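You operate a simulated robot arm through the tools that you are given. There is no shell and no other tool.

Carry out the task below with a simulated robot arm. There is one attempt and no reset: what you move stays moved.

JOB
Wind on pickets till both chains show 6 bar, then ease both valves.
Fine: both valve levers on HOLD before you wind.

The check looks at the end state, three seconds after you hand in, the way a careful person would. Anything else that was tipped, shoved, dropped, spilled or broken makes it a failure.

ROBOT AND FRAMES
A 6-joint arm with a two-finger parallel gripper, fixed in place. Base frame: the origin is on the floor under the middle of its stand, x ahead of it, y to its left, z up. Readings come in m, degrees, newtons and seconds.
With the tool pointing down near the work surface it reaches from about 0.42 to 0.92 m from the base axis. Its first joint turns from -115.0 to 115.0 degrees. Payload 3.43 kg.
Tool frame: the origin (TCP) lies between the finger pads and is the grasp point; the fingertips stand 0.034 m ahead of it; z points along the fingers, y is the line along which they close. The gripper opens to 0.128 m. The fingers are 0.024 m wide and 0.012 m thick; the gripper's body (0.048 by 0.13 m) begins 0.096 m behind the TCP.
Orientation is that of the tool frame in the base frame, as a unit quaternion [w, x, y, z]. With the fingers straight down and closing along the base's y, the tool's x points along the base's -x, its y along +y and its z along -z.

CONTROLS
- The arm moves only by the tool jog_arm. Its argument "rows" is a list of rows, each a list of 2 entries, a list of its own where there are three numbers: the shift along the base's x, y, z in m, then the turn, a rotation vector about the base's x, y, z in rad. In form: [[[tx, ty, tz], [wx, wy, wz]], ...]. A call has 1 to 20 rows; each row shifts and turns the commanded pose from where the row before left it. "jaw" is the closure, from 0 (fully open) to 1 (shut), set as the call begins (left out, the last holds). A row lasts 0.2 s, in which the tool goes at most 0.05 m and 8.6 degrees; a call with a longer step from one row to the next is refused whole, and so is a gripper value outside its range. A pose out of reach is approached as far as the arm can. The call stops where the force on the tool passes 60 N (or 10 N more than at its start, if that is more) or the arm is blocked; 0.2 s more then pass. The fingers move at their own pace (about 0.108 m/s each) and stop on an object; they squeeze with about 38 N. The grip force told is the motor's: it shows also when the fingers shut on nothing. Time passes only in rows, and 0.2 s behind the last, so rows that do not move let the fingers close. The reply holds the time, the measured pose of the TCP, the force on the tool along the base axes, the opening and the grip force, in the units named above and with some noise, with the torque about the TCP (base axes, N m) and any sound that the robot's microphone picked up.
- Cameras (640 x 400 px; columns grow to the right, rows downward): "scene" is fixed at [0.221, 0.648, 1.226]; the picture's right is [-0.59, -0.81, 0.00], its down [-0.68, 0.49, -0.54] and it looks along [0.44, -0.32, -0.84] (base axes); focal length 318 px, centre (320, 200). "wrist" rides on the gripper at [0.076, -0.011, -0.16] in the tool frame; the picture's right is [0.15, 0.99, 0.00], its down [-0.88, 0.13, -0.46] and it looks along [-0.45, 0.07, 0.89] (tool axes); focal length 234 px, centre (320, 200). There is no depth. A picture from a camera that has moved, and an enlarged one, comes with that camera's place and axes in the base frame and with its lens.
- get_image(camera): a new picture of that camera. The clock stands still meanwhile.
- move_column(by): moves the trunk up (or, below 0, down) by that many m; the arm rides with it, the base frame stays. It gives what a move gives, with no picture.
- zoom(camera, box): a new picture of the part [left, top, right, bottom] of that camera's present view, enlarged. The clock stands still meanwhile.
- job_done(): hands the job in; it is judged then, once.

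Places have to be worked out from the pictures, the camera data and where the tool is seen. Open the gripper and draw the arm clear of the work before you hand the job in, unless the task says otherwise.

The tools are called as a command line: name --argument value ..., lists and objects as JSON in quotes. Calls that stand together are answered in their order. jog_arm: Moves the arm, as the interface text tells. Its arguments: {"type":"object","properties":{"rows":{"type":"array"},"jaw":{"type":"number"}},"required":["rows"]} The other tools are called the same way: move_column (by) moves the trunk up or down; get_image (camera) takes a picture; zoom (camera, box) takes an enlarged picture of a part of a camera's view; job_done () hands the job in.

At the start:

```text
time_s: 0.0
tool_pos: [0.2421, 0.5136, 0.9393]
orientation: [0.0, 0.0, 1.0, 0.0]
ft_force: [0.3, 0.1, 0.0]
torque: [0.02, 0.01, 0.03]
gripper_width: 0.1281
grip_force: 0.0
trunk travel left (down, up): [-0.45, 0.34]
```

scene: 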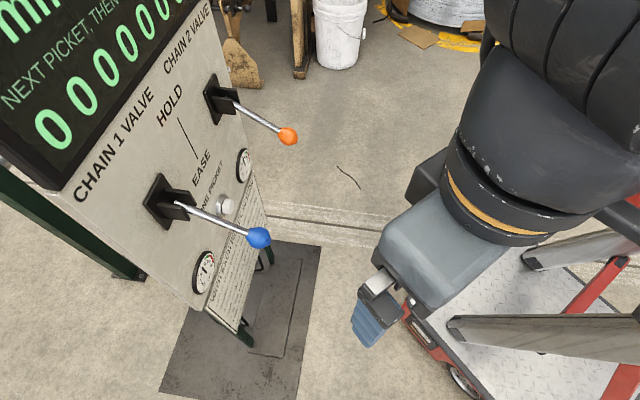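
wrist: 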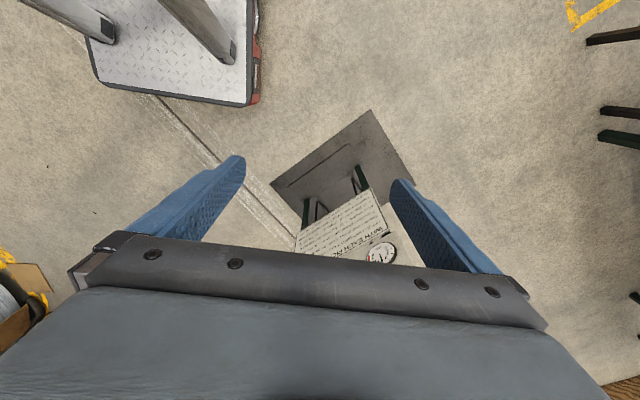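

The scene shows a panel with two valve levers (blue, orange), a button, two gauges and a text placard. I'll zoom in to read everything before I move.

zoom --camera "scene" --box '[0, 0, 320, 200]'

zoom --camera "scene" --box '[130, 140, 290, 360]'

zoom --camera "wrist" --box '[280, 180, 420, 280]'

```text
2.00 times, centred on (160, 100) of scene
camera zoom: at [0.221, 0.648, 1.226], right [-0.59, -0.81, 0.0], down [-0.68, 0.49, -0.54], along [0.44, -0.32, -0.84], focal length 636 px, centre (640, 400)
```

zoom: 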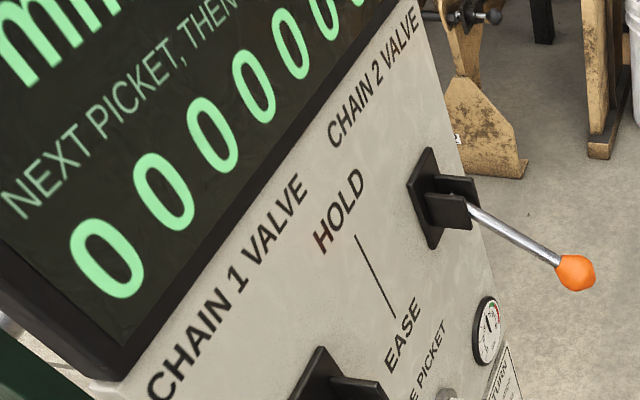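

```text
1.82 times, centred on (210, 250) of scene
camera zoom: at [0.221, 0.648, 1.226], right [-0.59, -0.81, 0.0], down [-0.68, 0.49, -0.54], along [0.44, -0.32, -0.84], focal length 578 px, centre (520, 109)
```

zoom: 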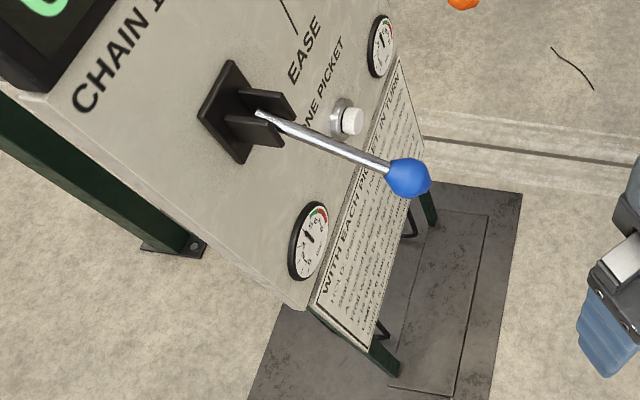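

```text
4.00 times, centred on (350, 230) of wrist
camera zoom: at [0.1666, 0.5022, 1.0968], right [-0.15, 0.99, 0.0], down [0.88, 0.13, 0.46], along [0.45, 0.07, -0.89], focal length 937 px, centre (200, 80)
```

zoom: 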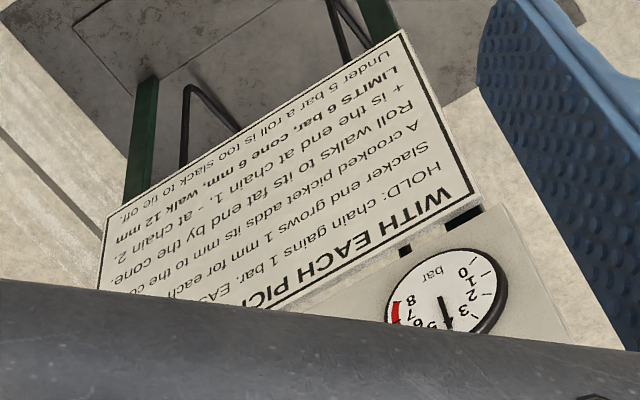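

The placard holds rules I need in full (gains per turn, limits on bar, cone and walk), so I won't touch anything yet. The arm is clear of the panel, so I tilt the wrist camera up to look at the panel face.

jog_arm --rows '[[[-0.01, 0, 0.01], [0, -0.13, 0]], [[-0.01, 0, 0.01], [0, -0.13, 0]], [[-0.01, 0, 0.01], [0, -0.13, 0]], [[-0.01, 0, 0.01], [0, -0.13, 0]]]'

get_image --camera "wrist"

get_image --camera "scene"

```text
time_s: 1.0
tool_pos: [0.2007, 0.5138, 0.9765]
orientation: [0.258, 0.0, 0.966, 0.0]
ft_force: [0.4, -0.6, 1.4]
torque: [0.0, 0.02, 0.03]
gripper_width: 0.1278
grip_force: 0.1
trunk travel left (down, up): [-0.45, 0.34]
```

```text
taken
camera wrist: at [0.0567, 0.5021, 1.0758], right [-0.13, 0.99, -0.07], down [0.54, 0.13, 0.83], along [0.83, 0.07, -0.55], focal length 234 px, centre (320, 200)
```

wrist: 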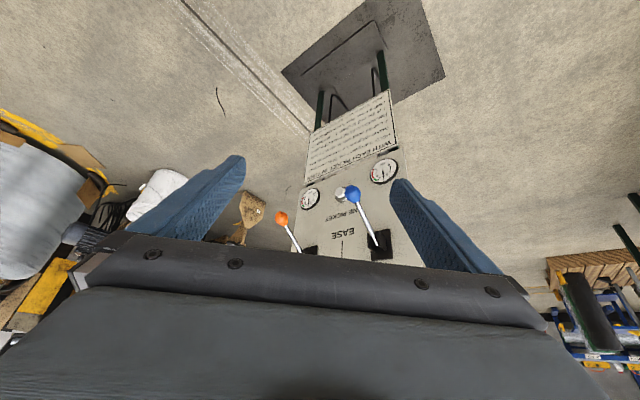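

```text
taken
```

scene: 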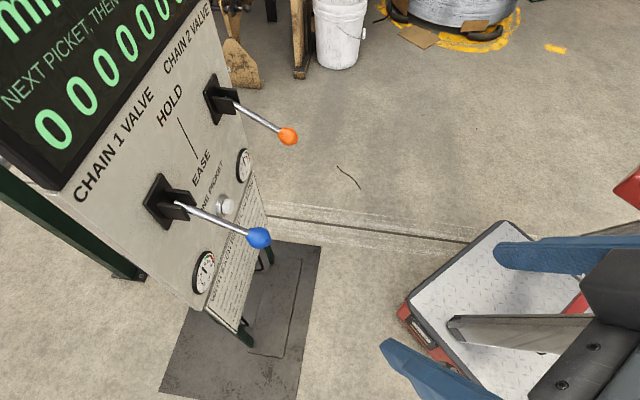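

The panel is visible upside down in the wrist view. I zoom in on the placard and gauges.

zoom --camera "wrist" --box '[295, 85, 405, 190]'

zoom --camera "wrist" --box '[270, 140, 410, 270]'

```text
3.81 times, centred on (350, 138) of wrist
camera zoom: at [0.0567, 0.5021, 1.0758], right [-0.13, 0.99, -0.07], down [0.54, 0.13, 0.83], along [0.83, 0.07, -0.55], focal length 892 px, centre (206, 438)
```

zoom: 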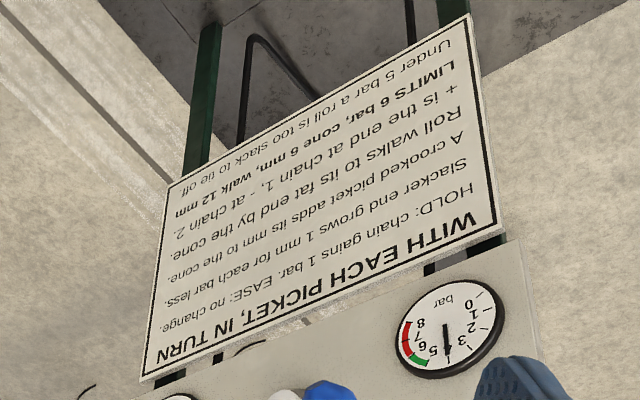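

```text
3.08 times, centred on (340, 205) of wrist
camera zoom: at [0.0567, 0.5021, 1.0758], right [-0.13, 0.99, -0.07], down [0.54, 0.13, 0.83], along [0.83, 0.07, -0.55], focal length 720 px, centre (258, 185)
```

zoom: 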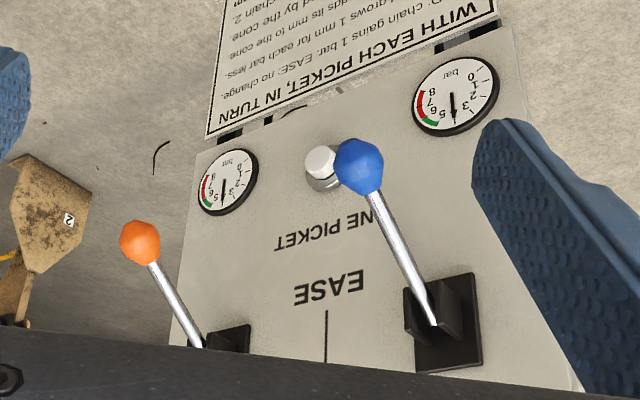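

The placard is now readable: on HOLD a chain gains 1 bar per picket, a bar mismatch or a crooked picket changes the cone, and walk accumulates by the cone, with limits of 6 bar, 6 mm and 12 mm. Both gauges look to be near 4. Next I need the display, so I tilt further and raise the tool.

jog_arm --rows '[[[0, 0, 0.03], [0, -0.14, 0]], [[0, 0, 0.03], [0, -0.14, 0]], [[0, 0, 0.03], [0, -0.14, 0]], [[0, 0, 0.03], [0, -0.14, 0]]]'

get_image --camera "wrist"

```text
time_s: 2.0
tool_pos: [0.1998, 0.5129, 1.0961]
orientation: [0.515, 0.001, 0.857, 0.0]
ft_force: [-0.4, -0.4, 0.5]
torque: [0.02, -0.01, 0.02]
gripper_width: 0.128
grip_force: 0.0
trunk travel left (down, up): [-0.45, 0.34]
```

```text
taken
camera wrist: at [0.0238, 0.5016, 1.1026], right [-0.07, 0.99, -0.13], down [0.01, 0.13, 0.99], along [1.0, 0.07, -0.02], focal length 234 px, centre (320, 200)
```

wrist: 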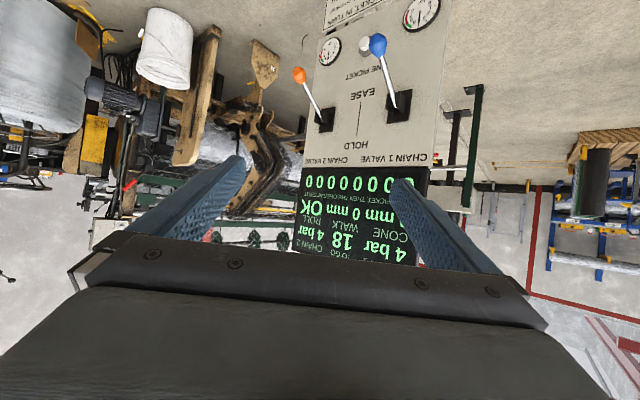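

The display is in view. I zoom in on it and on the levers.

zoom --camera "wrist" --box '[285, 160, 435, 270]'

zoom --camera "wrist" --box '[285, 0, 445, 165]'

```text
3.64 times, centred on (360, 215) of wrist
camera zoom: at [0.0238, 0.5016, 1.1026], right [-0.07, 0.99, -0.13], down [0.01, 0.13, 0.99], along [1.0, 0.07, -0.02], focal length 852 px, centre (174, 146)
```

zoom: 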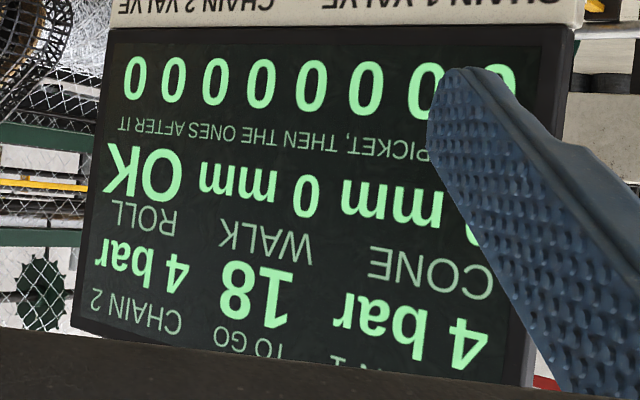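

```text
2.42 times, centred on (365, 82) of wrist
camera zoom: at [0.0238, 0.5016, 1.1026], right [-0.07, 0.99, -0.13], down [0.01, 0.13, 0.99], along [1.0, 0.07, -0.02], focal length 568 px, centre (211, 485)
```

zoom: 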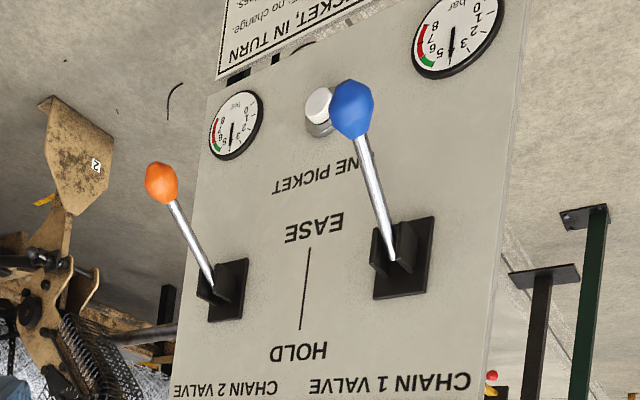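

Readings so far: chains 4 and 4 bar, walk 0 mm, roll OK, and the upcoming pickets look straight. I triangulate the panel as vertical and facing the base at about 46° azimuth and 0.86 m out. The knobs are near z 0.80, well below their pivots (about z 0.89), so both levers are on EASE. I swing the tool to point horizontally at the panel from a safe stand-off and check that every display number is visible.

jog_arm --rows '[[[0.03, -0.018, 0], [0, 0, 0.134]], [[0.03, -0.018, 0], [0, 0, 0.134]], [[0.03, -0.018, 0], [0, 0, 0.134]], [[0.03, -0.018, 0], [0, 0, 0.134]], [[0.03, -0.018, 0], [0, 0, 0.134]], [[0.03, -0.018, 0], [0, 0, 0.133]], [[0, 0, 0], [0.088, -0.0849, 0]], [[0, 0, 0], [0.088, -0.0849, 0]], [[0, 0, 0], [0.088, -0.0849, 0]], [[0, 0, 0], [0.088, -0.0849, 0]]]'

get_image --camera "wrist"

get_image --camera "scene"

```text
time_s: 4.2
tool_pos: [0.3913, 0.4313, 1.089]
orientation: [0.651, -0.277, 0.651, 0.277]
ft_force: [0.2, -0.5, -0.3]
torque: [-0.03, 0.0, 0.02]
gripper_width: 0.1279
grip_force: 0.1
out of reach, approached as far as the arm can: row 5, 6
trunk travel left (down, up): [-0.45, 0.34]
```

```text
taken
camera wrist: at [0.2891, 0.308, 1.0115], right [-0.71, 0.69, -0.15], down [-0.41, -0.24, 0.88], along [0.57, 0.69, 0.45], focal length 234 px, centre (320, 200)
```

wrist: 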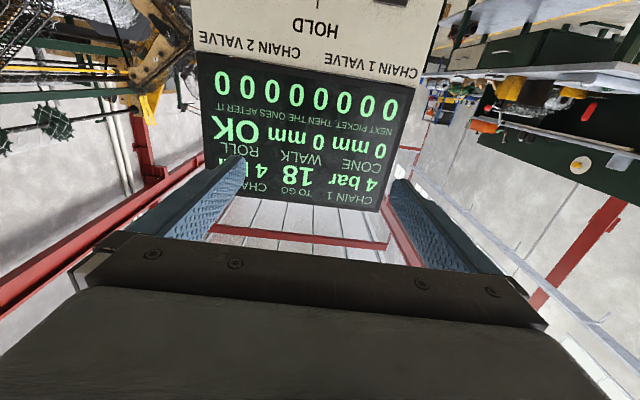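

```text
taken
```

scene: 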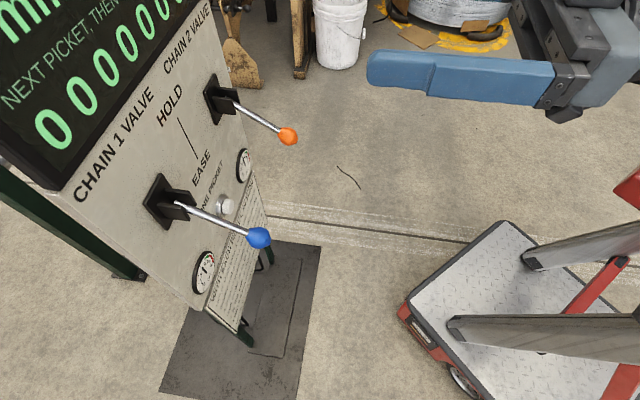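

The tool now points horizontally at the panel. I zoom in on the display to read every number, including any signs.

zoom --camera "wrist" --box '[190, 20, 430, 220]'

zoom --camera "scene" --box '[130, 60, 310, 290]'

```text
2.00 times, centred on (310, 120) of wrist
camera zoom: at [0.2891, 0.308, 1.0115], right [-0.71, 0.69, -0.15], down [-0.41, -0.24, 0.88], along [0.57, 0.69, 0.45], focal length 468 px, centre (340, 360)
```

zoom: 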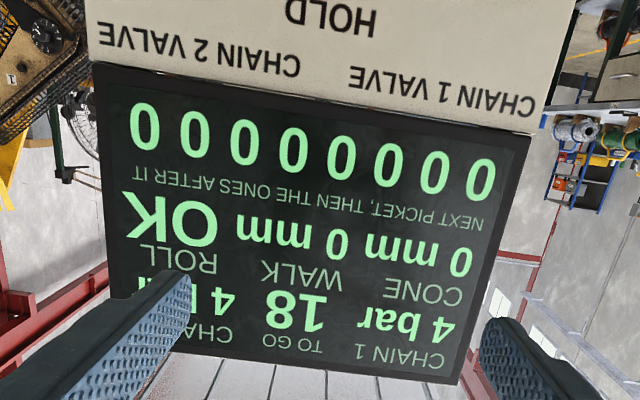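

```text
1.74 times, centred on (220, 175) of scene
camera zoom: at [0.221, 0.648, 1.226], right [-0.59, -0.81, 0.0], down [-0.68, 0.49, -0.54], along [0.44, -0.32, -0.84], focal length 553 px, centre (494, 244)
```

zoom: 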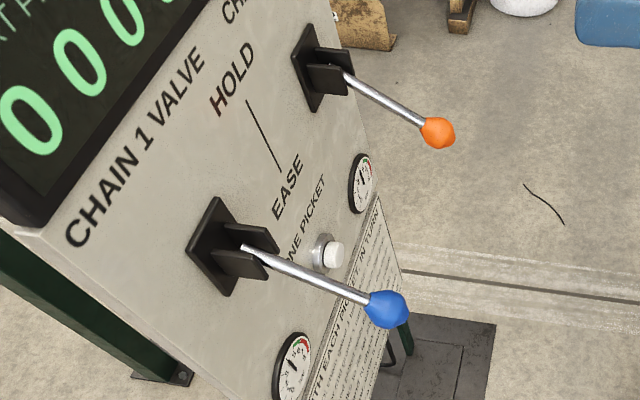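

Everything is confirmed straight: cone 0 mm, walk 0 mm, all 8 upcoming pickets 0, both chains at 4 bar, both levers down at EASE. The plan is both levers up to HOLD, two pickets, then both down to EASE. First I shut the fingers and lower the trunk at this stand-off distance.

jog_arm --rows '[[[0, 0, 0], [0, 0, 0]], [[0, 0, 0], [0, 0, 0]], [[0, 0, 0], [0, 0, 0]], [[0, 0, 0], [0, 0, 0]]]' --jaw 1

move_column --by -0.25

get_image --camera "scene"

get_image --camera "wrist"

```text
time_s: 5.2
tool_pos: [0.3909, 0.4315, 1.0887]
orientation: [0.649, -0.278, 0.651, 0.277]
ft_force: [-0.3, -0.6, -0.3]
torque: [0.02, 0.0, 0.0]
gripper_width: 0.0
grip_force: 33.2
trunk travel left (down, up): [-0.45, 0.34]
```

```text
time_s: 7.8
tool_pos: [0.4573, 0.4315, 0.8398]
orientation: [0.65, -0.277, 0.652, 0.276]
ft_force: [-0.4, 0.2, -0.2]
torque: [0.01, -0.03, -0.03]
gripper_width: 0.0001
grip_force: 32.8
trunk travel left (down, up): [-0.2, 0.59]
```

```text
taken
```

scene: 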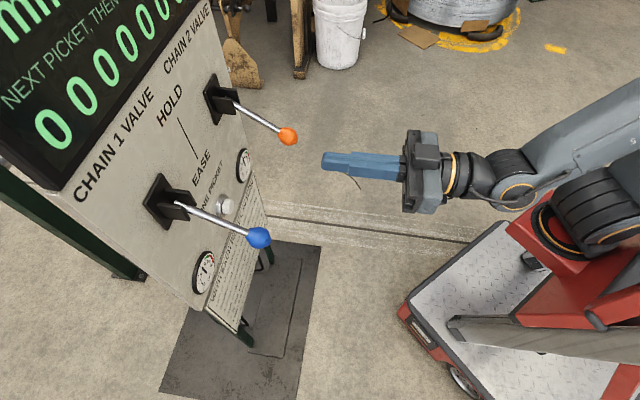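

```text
taken
camera wrist: at [0.3555, 0.3088, 0.7629], right [-0.71, 0.69, -0.15], down [-0.41, -0.24, 0.88], along [0.57, 0.69, 0.45], focal length 234 px, centre (320, 200)
```

wrist: 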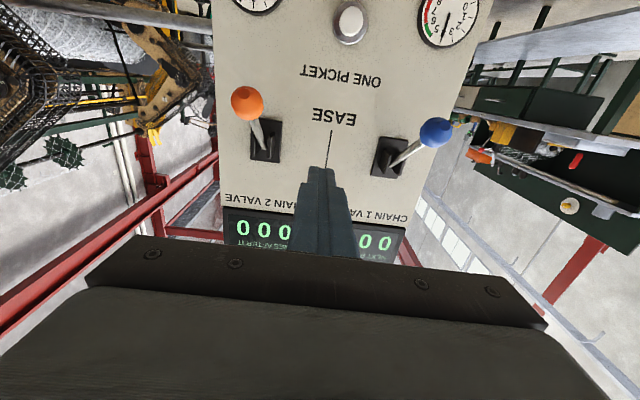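

Lowering the trunk also carried the tool forward in x by 0.066 m, so the column is inclined and I won't use it near the panel. Re-triangulated, the blue knob is at about (0.444, 0.598, 0.797) and the orange at about (0.594, 0.451, 0.795). I move sideways and down, still at stand-off, to line up below the blue knob.

jog_arm --rows '[[[-0.018, 0.0174, -0.019], [0, 0, 0]], [[-0.018, 0.0174, -0.019], [0, 0, 0]], [[-0.018, 0.0174, -0.019], [0, 0, 0]], [[-0.018, 0.0174, -0.019], [0, 0, 0]], [[-0.018, 0.0174, -0.019], [0, 0, 0]], [[0, 0, 0], [0, 0, 0]]]'

get_image --camera "wrist"

get_image --camera "scene"

```text
time_s: 9.2
tool_pos: [0.3657, 0.5214, 0.7438]
orientation: [0.65, -0.276, 0.652, 0.275]
ft_force: [-1.3, -0.2, 0.1]
torque: [0.01, 0.03, -0.02]
gripper_width: 0.0
grip_force: 32.5
trunk travel left (down, up): [-0.2, 0.59]
```

```text
taken
camera wrist: at [0.265, 0.397, 0.666], right [-0.71, 0.69, -0.15], down [-0.41, -0.24, 0.88], along [0.57, 0.69, 0.45], focal length 234 px, centre (320, 200)
```

wrist: 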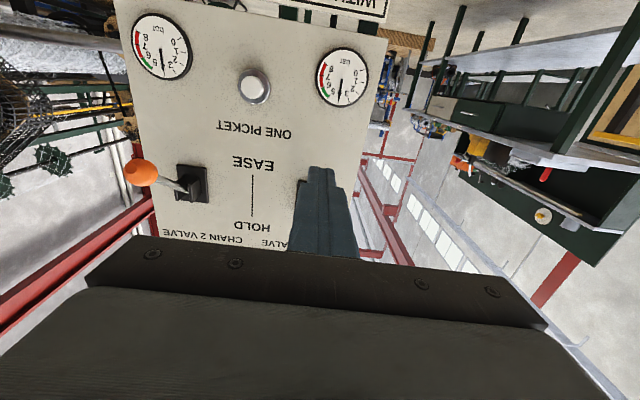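

```text
taken
```

scene: 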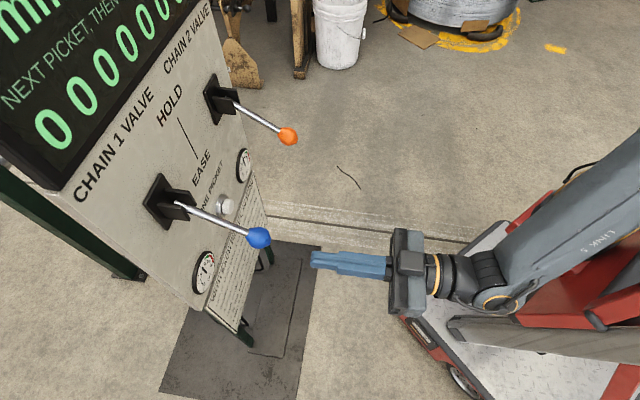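

The tool sits below and in front of the blue knob, with fingers shut. I advance about 0.10 m toward the panel so the fingers pass beneath the blue knob, with roughly 2 cm of clearance.

jog_arm --rows '[[[0.0181, 0.0177, 0], [0, 0, 0]], [[0.0181, 0.0177, 0], [0, 0, 0]], [[0.0181, 0.0177, 0], [0, 0, 0]], [[0.0181, 0.0177, 0], [0, 0, 0]], [[0, 0, 0], [0, 0, 0]]]'

zoom --camera "scene" --box '[130, 140, 350, 320]'

get_image --camera "wrist"

```text
time_s: 10.4
tool_pos: [0.4394, 0.5903, 0.7441]
orientation: [0.65, -0.277, 0.652, 0.276]
ft_force: [0.9, 0.7, -0.6]
torque: [0.02, -0.03, -0.01]
gripper_width: 0.0002
grip_force: 33.2
trunk travel left (down, up): [-0.2, 0.59]
```

```text
2.22 times, centred on (240, 230) of scene
camera zoom: at [0.221, 0.648, 1.226], right [-0.59, -0.81, 0.0], down [-0.68, 0.49, -0.54], along [0.44, -0.32, -0.84], focal length 706 px, centre (498, 133)
```

zoom: 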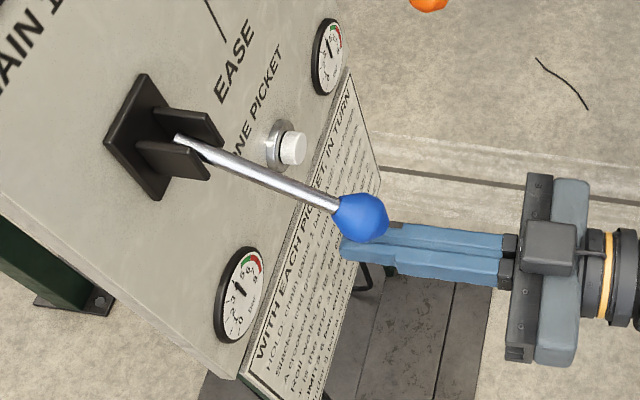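

```text
taken
camera wrist: at [0.3384, 0.4674, 0.6675], right [-0.71, 0.69, -0.15], down [-0.41, -0.24, 0.88], along [0.57, 0.69, 0.45], focal length 234 px, centre (320, 200)
```

wrist: 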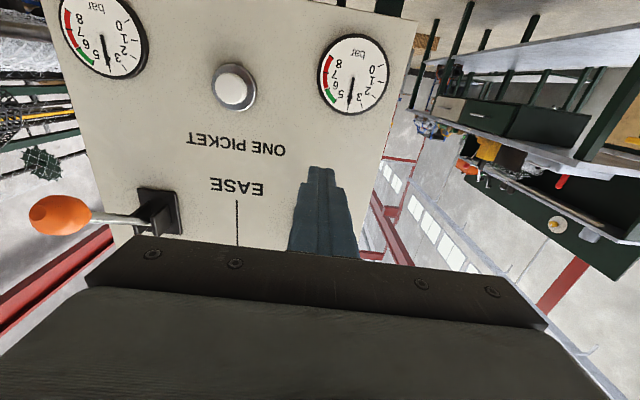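

In the scene picture, the knob sits directly above the fingers, as computed. I raise slowly and watch the force.

jog_arm --rows '[[[0, 0, 0.01], [0, 0, 0]], [[0, 0, 0.01], [0, 0, 0]], [[0, 0, 0.01], [0, 0, 0]], [[0, 0, 0.01], [0, 0, 0]], [[0, 0, 0.01], [0, 0, 0]], [[0, 0, 0.01], [0, 0, 0]]]'

zoom --camera "scene" --box '[130, 140, 350, 320]'

```text
time_s: 11.8
tool_pos: [0.4378, 0.5885, 0.804]
orientation: [0.65, -0.277, 0.652, 0.275]
ft_force: [-8.8, -12.4, -9.0]
torque: [0.19, -0.22, 0.08]
gripper_width: 0.0
grip_force: 32.2
trunk travel left (down, up): [-0.2, 0.59]
```

```text
2.22 times, centred on (240, 230) of scene
camera zoom: at [0.221, 0.648, 1.226], right [-0.59, -0.81, 0.0], down [-0.68, 0.49, -0.54], along [0.44, -0.32, -0.84], focal length 706 px, centre (498, 133)
```

zoom: 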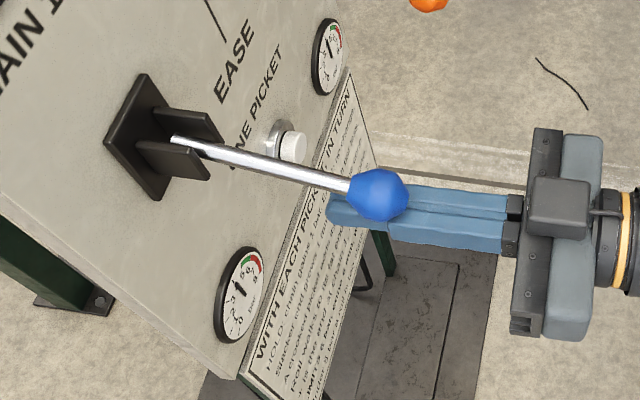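

The lever is rising with about 17 N of resistance. I continue upward.

jog_arm --rows '[[[0, 0, 0.01], [0, 0, 0]], [[0, 0, 0.01], [0, 0, 0]], [[0, 0, 0.01], [0, 0, 0]], [[0, 0, 0.01], [0, 0, 0]], [[0, 0, 0.01], [0, 0, 0]], [[0, 0, 0.01], [0, 0, 0]], [[0, 0, 0.01], [0, 0, 0]]]'

get_image --camera "scene"

```text
time_s: 13.4
tool_pos: [0.4395, 0.5895, 0.8748]
orientation: [0.65, -0.276, 0.652, 0.275]
ft_force: [-0.6, -0.1, -0.7]
torque: [-0.02, 0.0, 0.01]
gripper_width: 0.0
grip_force: 33.5
trunk travel left (down, up): [-0.2, 0.59]
```

```text
taken
```

scene: 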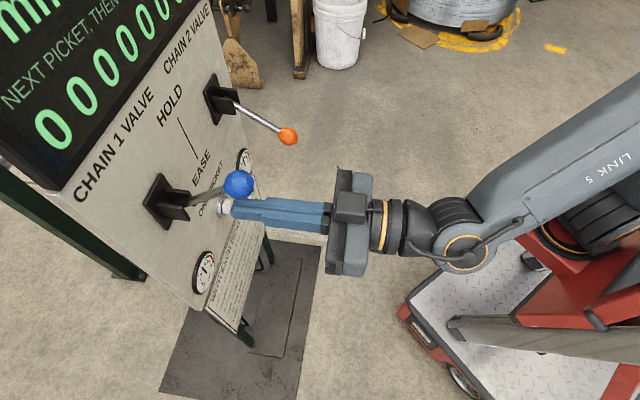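

Blue has snapped over and up; its knob is now at about z 0.935, the mirror of its old position, so it's on HOLD. I back straight off, then move across and down to line up below the orange knob.

jog_arm --rows '[[[-0.0175, -0.018, 0], [0, 0, 0]], [[-0.0175, -0.018, 0], [0, 0, 0]], [[-0.0175, -0.018, 0], [0, 0, 0]], [[-0.0175, -0.018, 0], [0, 0, 0]], [[0.015, -0.0144, -0.013], [0, 0, 0]], [[0.015, -0.0144, -0.013], [0, 0, 0]], [[0.015, -0.0144, -0.013], [0, 0, 0]], [[0.015, -0.0144, -0.013], [0, 0, 0]], [[0.015, -0.0144, -0.013], [0, 0, 0]], [[0.015, -0.0144, -0.013], [0, 0, 0]], [[0.015, -0.0144, -0.013], [0, 0, 0]], [[0.015, -0.0144, -0.013], [0, 0, 0]], [[0.015, -0.0144, -0.013], [0, 0, 0]], [[0.015, -0.0144, -0.013], [0, 0, 0]], [[0, 0, 0], [0, 0, 0]]]'

get_image --camera "scene"

get_image --camera "wrist"

```text
time_s: 16.6
tool_pos: [0.4948, 0.4397, 0.7833]
orientation: [0.65, -0.274, 0.654, 0.272]
ft_force: [0.2, -0.3, 0.9]
torque: [0.01, 0.02, 0.01]
gripper_width: 0.0
grip_force: 33.4
out of reach, approached as far as the arm can: row 9, 10, 11, 12, 13, 14
trunk travel left (down, up): [-0.2, 0.59]
```

```text
taken
```

scene: 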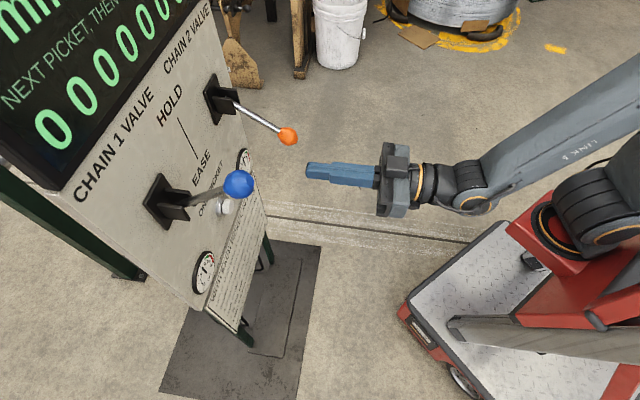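

```text
taken
camera wrist: at [0.3922, 0.3164, 0.7067], right [-0.71, 0.69, -0.15], down [-0.41, -0.23, 0.88], along [0.58, 0.68, 0.45], focal length 234 px, centre (320, 200)
```

wrist: 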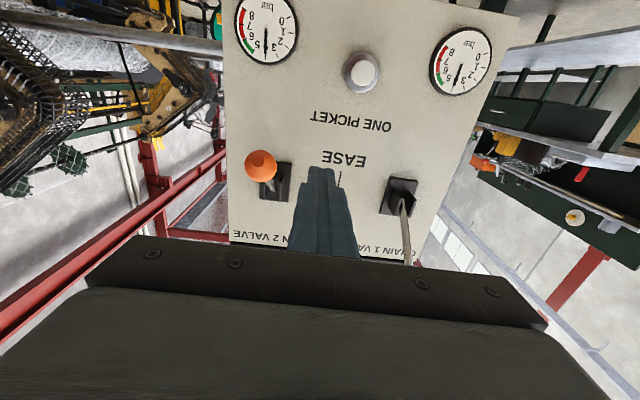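

The tool stopped short because the arm can't fold closer than about 0.6 m from its shifted axis; it's at stand-off about 0.66 and clear of both knobs. I go straight down first, then sideways to line up below the orange knob.

jog_arm --rows '[[[0, 0, -0.0133], [0, 0, 0]], [[0, 0, -0.0133], [0, 0, 0]], [[0, 0, -0.0133], [0, 0, 0]], [[0.0112, -0.0106, 0], [0, 0, 0]], [[0.0112, -0.0106, 0], [0, 0, 0]], [[0.0112, -0.0106, 0], [0, 0, 0]], [[0.0112, -0.0106, 0], [0, 0, 0]], [[0, 0, 0], [0, 0, 0]]]'

get_image --camera "wrist"

get_image --camera "scene"

```text
time_s: 18.4
tool_pos: [0.4962, 0.4485, 0.7507]
orientation: [0.65, -0.274, 0.654, 0.273]
ft_force: [-0.8, 0.6, 0.0]
torque: [-0.01, 0.0, -0.04]
gripper_width: 0.0
grip_force: 32.9
out of reach, approached as far as the arm can: row 1, 2, 3, 4, 5, 6, 7
trunk travel left (down, up): [-0.2, 0.59]
```

```text
taken
camera wrist: at [0.3933, 0.3261, 0.6733], right [-0.71, 0.69, -0.14], down [-0.41, -0.23, 0.88], along [0.58, 0.68, 0.45], focal length 234 px, centre (320, 200)
```

wrist: 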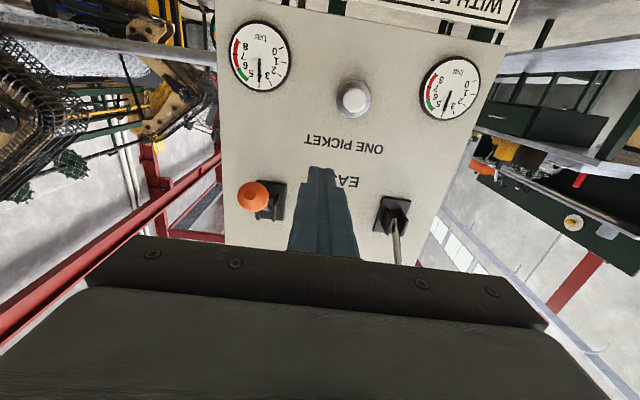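

```text
taken
```

scene: 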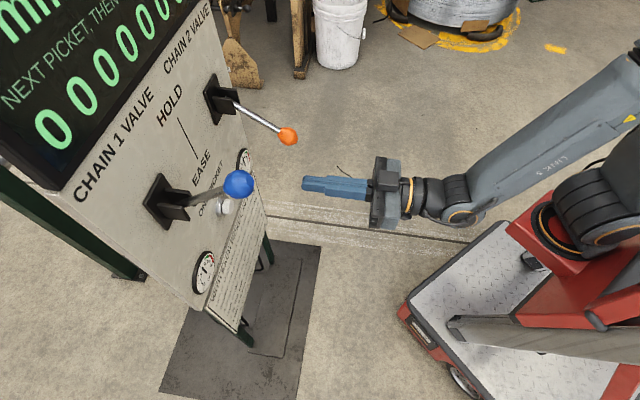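

The arm couldn't go sideways that close in, and the tool stayed at about (0.496, 0.449, 0.751), level with the gap between the levers. It has more freedom further out, so I advance in the gap below lever height first, then slide sideways beneath the orange knob.

jog_arm --rows '[[[0.011, 0.0114, -0.0015], [0, 0, 0]], [[0.011, 0.0114, -0.0015], [0, 0, 0]], [[0.011, 0.0114, -0.0015], [0, 0, 0]], [[0.011, 0.0114, -0.0015], [0, 0, 0]], [[0, 0, 0], [0, 0, 0]]]'

zoom --camera "scene" --box '[130, 80, 370, 260]'

```text
time_s: 19.6
tool_pos: [0.5284, 0.5032, 0.7397]
orientation: [0.65, -0.272, 0.654, 0.275]
ft_force: [-0.4, 0.1, 0.9]
torque: [-0.01, 0.01, 0.02]
gripper_width: 0.0
grip_force: 32.8
out of reach, approached as far as the arm can: row 1, 2, 3, 4
trunk travel left (down, up): [-0.2, 0.59]
```

```text
2.22 times, centred on (250, 170) of scene
camera zoom: at [0.221, 0.648, 1.226], right [-0.59, -0.81, 0.0], down [-0.68, 0.49, -0.54], along [0.44, -0.32, -0.84], focal length 706 px, centre (476, 267)
```

zoom: 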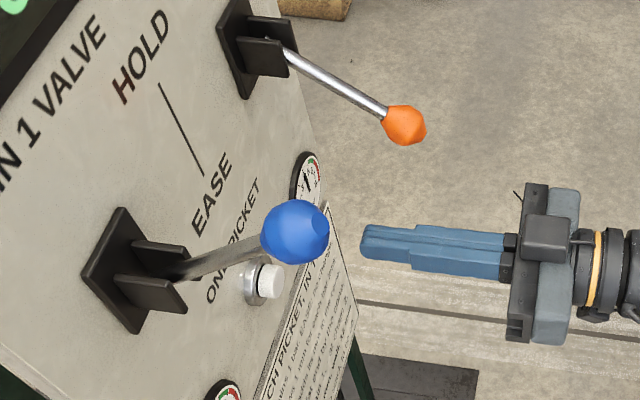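

It drifted sideways again, so this is a wrist limit. The arm's own azimuth can't drop below the tool's yaw in this configuration. Yawing the tool about 15° clockwise gives it room, and a lifting finger works just as well at that angle. Nothing is within several cm of the hand, so I turn in place.

jog_arm --rows '[[[0, 0, 0], [0, 0, -0.09]], [[0, 0, 0], [0, 0, -0.09]], [[0, 0, 0], [0, 0, -0.09]], [[0, 0, 0], [0, 0, 0]]]'

zoom --camera "scene" --box '[130, 80, 370, 260]'

get_image --camera "wrist"

```text
time_s: 20.6
tool_pos: [0.5288, 0.5012, 0.7401]
orientation: [0.681, -0.186, 0.683, 0.186]
ft_force: [0.7, -0.4, 0.3]
torque: [0.03, -0.01, -0.01]
gripper_width: 0.0002
grip_force: 33.0
trunk travel left (down, up): [-0.2, 0.59]
```

```text
2.22 times, centred on (250, 170) of scene
camera zoom: at [0.221, 0.648, 1.226], right [-0.59, -0.81, 0.0], down [-0.68, 0.49, -0.54], along [0.44, -0.32, -0.84], focal length 706 px, centre (476, 267)
```

zoom: 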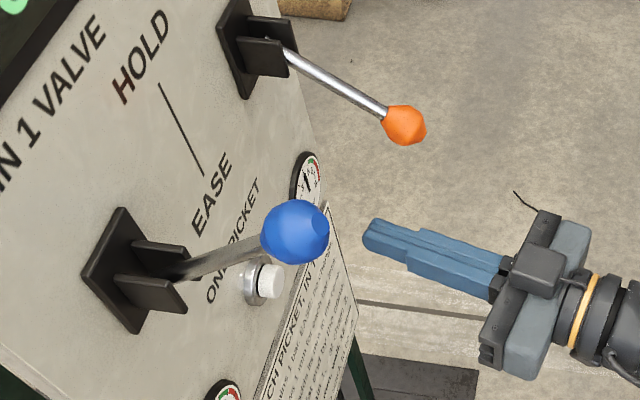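

```text
taken
camera wrist: at [0.3966, 0.4101, 0.6639], right [-0.5, 0.85, -0.15], down [-0.46, -0.12, 0.88], along [0.73, 0.51, 0.45], focal length 234 px, centre (320, 200)
```

wrist: 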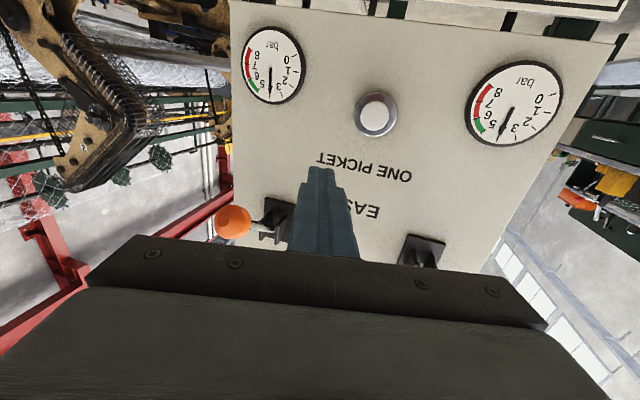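

The turn succeeded, with yaw now about 30.5°. I slide sideways beneath the orange knob; the finger tops are at z 0.752 and the knob bottom at about 0.778.

jog_arm --rows '[[[0.0109, -0.0105, 0], [0, 0, 0]], [[0.0109, -0.0105, 0], [0, 0, 0]], [[0.0109, -0.0105, 0], [0, 0, 0]], [[0.0109, -0.0105, 0], [0, 0, 0]], [[0.0109, -0.0105, 0], [0, 0, 0]], [[0, 0, 0], [0, 0, 0]]]'

zoom --camera "scene" --box '[180, 60, 420, 240]'

```text
time_s: 22.0
tool_pos: [0.5817, 0.4506, 0.7396]
orientation: [0.681, -0.187, 0.684, 0.186]
ft_force: [0.1, -0.9, -0.3]
torque: [-0.01, 0.0, 0.01]
gripper_width: 0.0
grip_force: 33.0
trunk travel left (down, up): [-0.2, 0.59]
```

```text
2.22 times, centred on (300, 150) of scene
camera zoom: at [0.221, 0.648, 1.226], right [-0.59, -0.81, 0.0], down [-0.68, 0.49, -0.54], along [0.44, -0.32, -0.84], focal length 706 px, centre (364, 311)
```

zoom: 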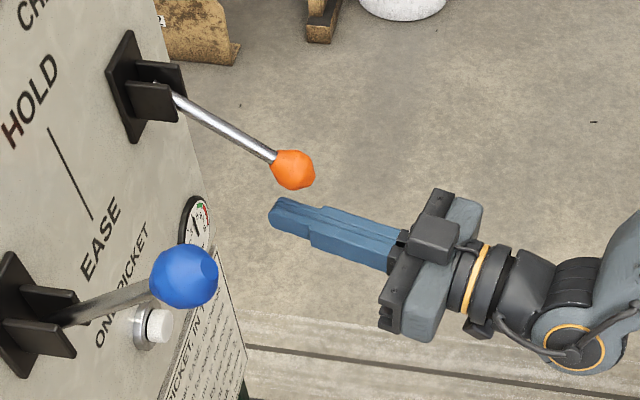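

Projecting the knob down onto the finger tops, it sits about 8 mm to the right of the finger's centre line. I nudge over by 6 mm and then raise slowly.

jog_arm --rows '[[[0.0043, -0.0042, 0], [0, 0, 0]], [[0, 0, 0.01], [0, 0, 0]], [[0, 0, 0.01], [0, 0, 0]], [[0, 0, 0.01], [0, 0, 0]], [[0, 0, 0.01], [0, 0, 0]], [[0, 0, 0.01], [0, 0, 0]], [[0, 0, 0.01], [0, 0, 0]]]'

zoom --camera "scene" --box '[180, 60, 420, 240]'

```text
time_s: 23.6
tool_pos: [0.5887, 0.4461, 0.8014]
orientation: [0.682, -0.186, 0.682, 0.185]
ft_force: [0.1, -0.9, -2.7]
torque: [0.0, -0.03, -0.02]
gripper_width: 0.0
grip_force: 33.2
trunk travel left (down, up): [-0.2, 0.59]
```

```text
2.22 times, centred on (300, 150) of scene
camera zoom: at [0.221, 0.648, 1.226], right [-0.59, -0.81, 0.0], down [-0.68, 0.49, -0.54], along [0.44, -0.32, -0.84], focal length 706 px, centre (364, 311)
```

zoom: 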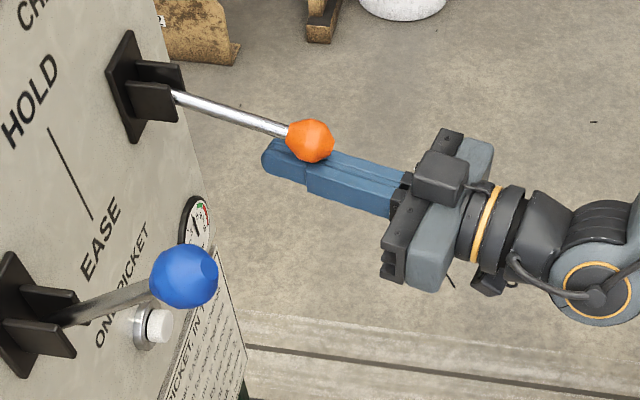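

The orange lever is lifting on the fingers and well seated. I continue up until it snaps over, as blue did.

jog_arm --rows '[[[0, 0, 0.01], [0, 0, 0]], [[0, 0, 0.01], [0, 0, 0]], [[0, 0, 0.01], [0, 0, 0]], [[0, 0, 0.01], [0, 0, 0]], [[0, 0, 0.01], [0, 0, 0]], [[0, 0, 0.01], [0, 0, 0]], [[0, 0, 0.01], [0, 0, 0]]]'

get_image --camera "scene"

```text
time_s: 25.2
tool_pos: [0.5856, 0.4466, 0.8692]
orientation: [0.681, -0.187, 0.683, 0.186]
ft_force: [-0.8, 0.1, 0.8]
torque: [-0.02, 0.01, 0.01]
gripper_width: 0.0
grip_force: 33.0
trunk travel left (down, up): [-0.2, 0.59]
```

```text
taken
```

scene: 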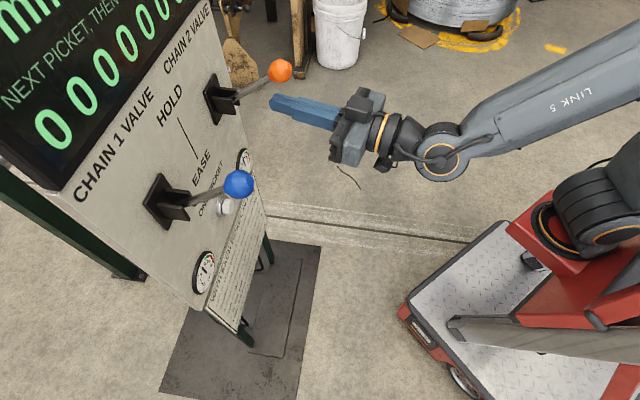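

Orange has snapped up as well, so both levers now point up at HOLD. I back off, then lower and move across to the button height, z about 0.689, facing "ONE PICKET", while bringing the yaw to about 42°.

jog_arm --rows '[[[-0.0133, -0.0139, 0], [0, 0, 0]], [[-0.0133, -0.0139, 0], [0, 0, 0]], [[-0.0072, 0.0071, -0.018], [0, 0, 0.02]], [[-0.0072, 0.0071, -0.018], [0, 0, 0.02]], [[-0.0072, 0.0071, -0.018], [0, 0, 0.02]], [[-0.0072, 0.0071, -0.018], [0, 0, 0.02]], [[-0.0072, 0.0071, -0.018], [0, 0, 0.02]], [[-0.0072, 0.0071, -0.018], [0, 0, 0.02]], [[-0.0072, 0.0071, -0.018], [0, 0, 0.02]], [[-0.0072, 0.0071, -0.018], [0, 0, 0.02]], [[-0.0072, 0.0071, -0.018], [0, 0, 0.02]], [[-0.0072, 0.0071, -0.018], [0, 0, 0.02]], [[0, 0, 0], [0, 0, 0]]]'

get_image --camera "wrist"

zoom --camera "scene" --box '[120, 40, 360, 260]'

```text
time_s: 28.0
tool_pos: [0.4871, 0.4893, 0.6906]
orientation: [0.659, -0.254, 0.662, 0.253]
ft_force: [-0.1, 0.6, 0.4]
torque: [0.02, -0.02, -0.01]
gripper_width: 0.0
grip_force: 32.7
trunk travel left (down, up): [-0.2, 0.59]
```

```text
taken
camera wrist: at [0.3775, 0.3741, 0.6142], right [-0.66, 0.73, -0.15], down [-0.42, -0.21, 0.88], along [0.62, 0.65, 0.45], focal length 234 px, centre (320, 200)
```

wrist: 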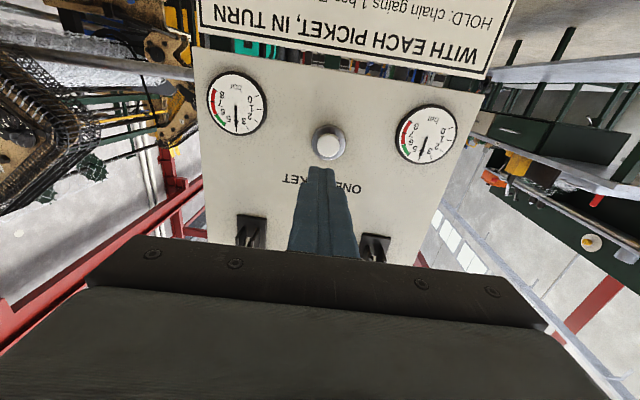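

```text
1.82 times, centred on (240, 150) of scene
camera zoom: at [0.221, 0.648, 1.226], right [-0.59, -0.81, 0.0], down [-0.68, 0.49, -0.54], along [0.44, -0.32, -0.84], focal length 578 px, centre (466, 291)
```

zoom: 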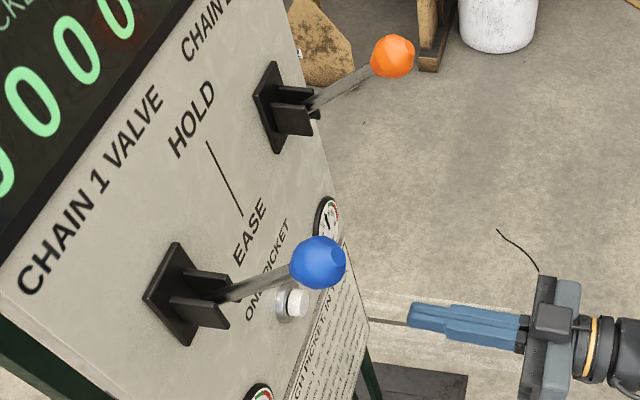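

Both levers clearly stand up at HOLD, and the tool faces the button. I zoom in on the wrist view to centre on the button precisely before pressing.

zoom --camera "wrist" --box '[190, 60, 470, 235]'

zoom --camera "scene" --box '[180, 170, 300, 290]'

```text
2.29 times, centred on (330, 148) of wrist
camera zoom: at [0.3775, 0.3741, 0.6142], right [-0.66, 0.73, -0.15], down [-0.42, -0.21, 0.88], along [0.62, 0.65, 0.45], focal length 535 px, centre (297, 320)
```

zoom: 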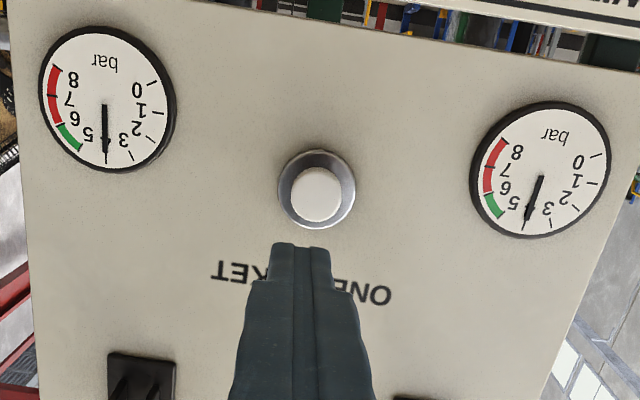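

```text
3.33 times, centred on (240, 230) of scene
camera zoom: at [0.221, 0.648, 1.226], right [-0.59, -0.81, 0.0], down [-0.68, 0.49, -0.54], along [0.44, -0.32, -0.84], focal length 1060 px, centre (587, 100)
```

zoom: 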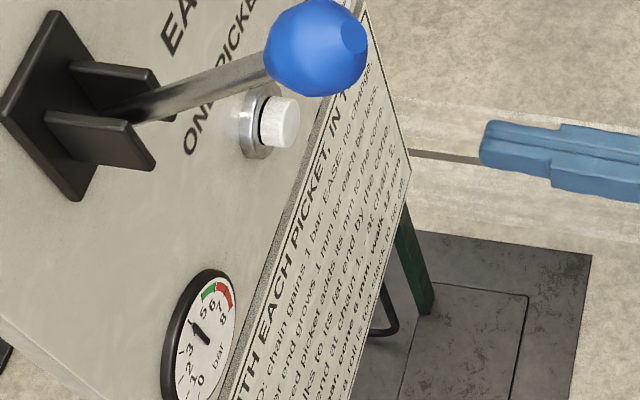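

The needles read 4 and 4. The button cap centre comes out at about D 0.844, z 0.690, in line with the tool, and the fingertips are about 0.119 m from it. I advance 0.10 m, stopping short of contact.

jog_arm --rows '[[[0.0139, 0.0144, 0], [0, 0, 0]], [[0.0139, 0.0144, 0], [0, 0, 0]], [[0.0139, 0.0144, 0], [0, 0, 0]], [[0.0139, 0.0144, 0], [0, 0, 0]], [[0.0139, 0.0144, 0], [0, 0, 0]], [[0, 0, 0], [0, 0, 0]]]'

zoom --camera "scene" --box '[180, 170, 300, 290]'

get_image --camera "wrist"

```text
time_s: 29.4
tool_pos: [0.5559, 0.5585, 0.6895]
orientation: [0.66, -0.253, 0.661, 0.253]
ft_force: [-0.2, 0.1, -0.9]
torque: [-0.01, 0.0, 0.0]
gripper_width: 0.0001
grip_force: 32.9
trunk travel left (down, up): [-0.2, 0.59]
```

```text
3.33 times, centred on (240, 230) of scene
camera zoom: at [0.221, 0.648, 1.226], right [-0.59, -0.81, 0.0], down [-0.68, 0.49, -0.54], along [0.44, -0.32, -0.84], focal length 1060 px, centre (587, 100)
```

zoom: 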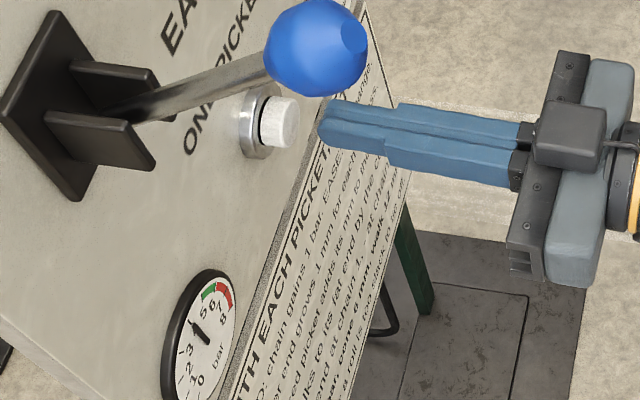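

```text
taken
camera wrist: at [0.4464, 0.4426, 0.6127], right [-0.66, 0.73, -0.15], down [-0.42, -0.21, 0.88], along [0.62, 0.65, 0.45], focal length 234 px, centre (320, 200)
```

wrist: 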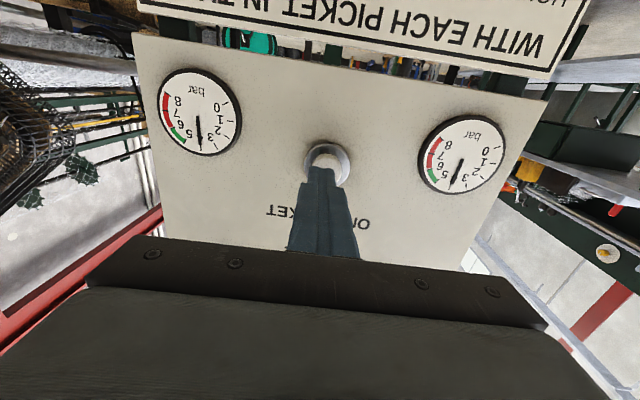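

The fingertips are about 2 cm from the cap and within 3 mm laterally. I correct by 3 mm and creep forward in small steps to find contact.

jog_arm --rows '[[[-0.0021, 0.0021, 0], [0, 0, 0]], [[0.0028, 0.0029, 0], [0, 0, 0]], [[0.0028, 0.0029, 0], [0, 0, 0]], [[0.0028, 0.0029, 0], [0, 0, 0]], [[0.0028, 0.0029, 0], [0, 0, 0]]]'

zoom --camera "scene" --box '[180, 170, 300, 290]'

```text
time_s: 30.6
tool_pos: [0.5673, 0.5742, 0.6897]
orientation: [0.659, -0.254, 0.661, 0.253]
ft_force: [-1.6, -0.7, 0.3]
torque: [0.0, 0.03, 0.06]
gripper_width: 0.0002
grip_force: 32.4
trunk travel left (down, up): [-0.2, 0.59]
```

```text
3.33 times, centred on (240, 230) of scene
camera zoom: at [0.221, 0.648, 1.226], right [-0.59, -0.81, 0.0], down [-0.68, 0.49, -0.54], along [0.44, -0.32, -0.84], focal length 1060 px, centre (587, 100)
```

zoom: 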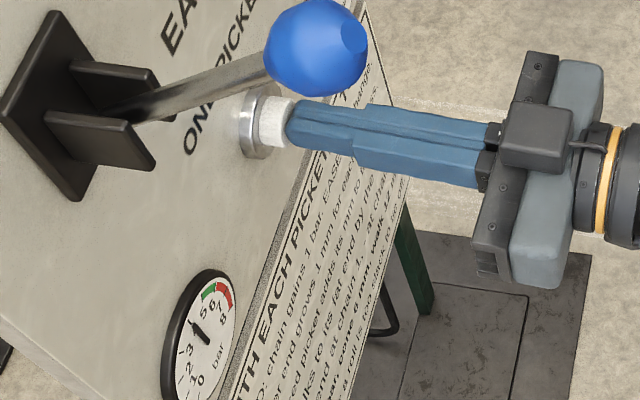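

The fingertips have just reached the cap and the force is near zero. I push in gently by 6 mm and listen for a click or movement.

jog_arm --rows '[[[0.0014, 0.00144, 0], [0, 0, 0]], [[0.0014, 0.00144, 0], [0, 0, 0]], [[0.0014, 0.00144, 0], [0, 0, 0]]]'

zoom --camera "scene" --box '[180, 170, 300, 290]'

```text
time_s: 31.4
tool_pos: [0.5715, 0.5784, 0.6899]
orientation: [0.658, -0.255, 0.662, 0.253]
ft_force: [-16.6, -13.6, -3.1]
torque: [0.0, 0.12, 0.13]
gripper_width: 0.0002
grip_force: 33.0
trunk travel left (down, up): [-0.2, 0.59]
heard: click
```

```text
3.33 times, centred on (240, 230) of scene
camera zoom: at [0.221, 0.648, 1.226], right [-0.59, -0.81, 0.0], down [-0.68, 0.49, -0.54], along [0.44, -0.32, -0.84], focal length 1060 px, centre (587, 100)
```

zoom: 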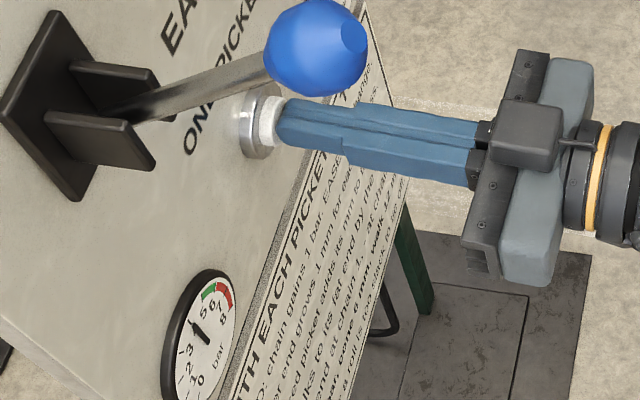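

A click was heard, so one press registered. I release by backing off and give it a moment, then read the gauges.

jog_arm --rows '[[[-0.007, -0.0072, 0], [0, 0, 0]], [[-0.007, -0.0072, 0], [0, 0, 0]], [[-0.0139, -0.0144, 0], [0, 0, 0]], [[-0.0139, -0.0144, 0], [0, 0, 0]], [[-0.0139, -0.0144, 0], [0, 0, 0]], [[0, 0, 0], [0, 0, 0]], [[0, 0, 0], [0, 0, 0]], [[0, 0, 0], [0, 0, 0]], [[0, 0, 0], [0, 0, 0]], [[0, 0, 0], [0, 0, 0]]]'

zoom --camera "wrist" --box '[140, 40, 520, 240]'

get_image --camera "scene"

```text
time_s: 33.6
tool_pos: [0.515, 0.5231, 0.6912]
orientation: [0.659, -0.254, 0.662, 0.253]
ft_force: [-0.9, 0.3, -0.1]
torque: [-0.03, -0.04, 0.01]
gripper_width: 0.0002
grip_force: 32.6
trunk travel left (down, up): [-0.2, 0.59]
```

```text
1.68 times, centred on (330, 140) of wrist
camera zoom: at [0.4049, 0.4069, 0.615], right [-0.66, 0.73, -0.15], down [-0.42, -0.21, 0.88], along [0.62, 0.65, 0.45], focal length 394 px, centre (303, 301)
```

zoom: 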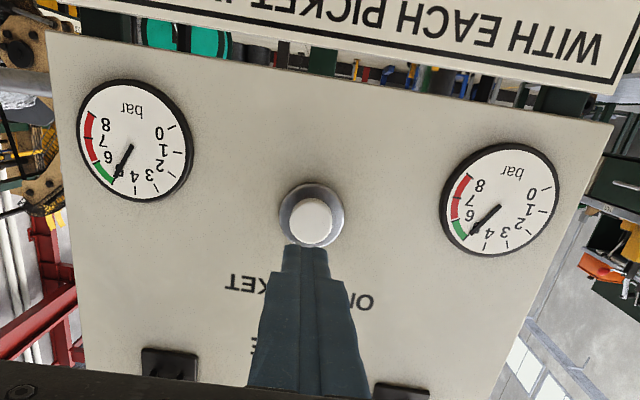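

```text
taken
```

scene: 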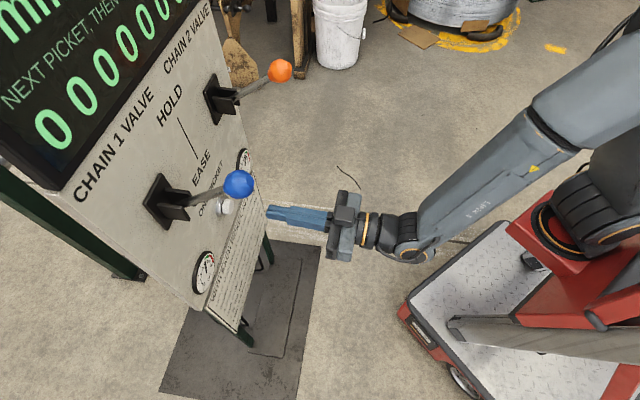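

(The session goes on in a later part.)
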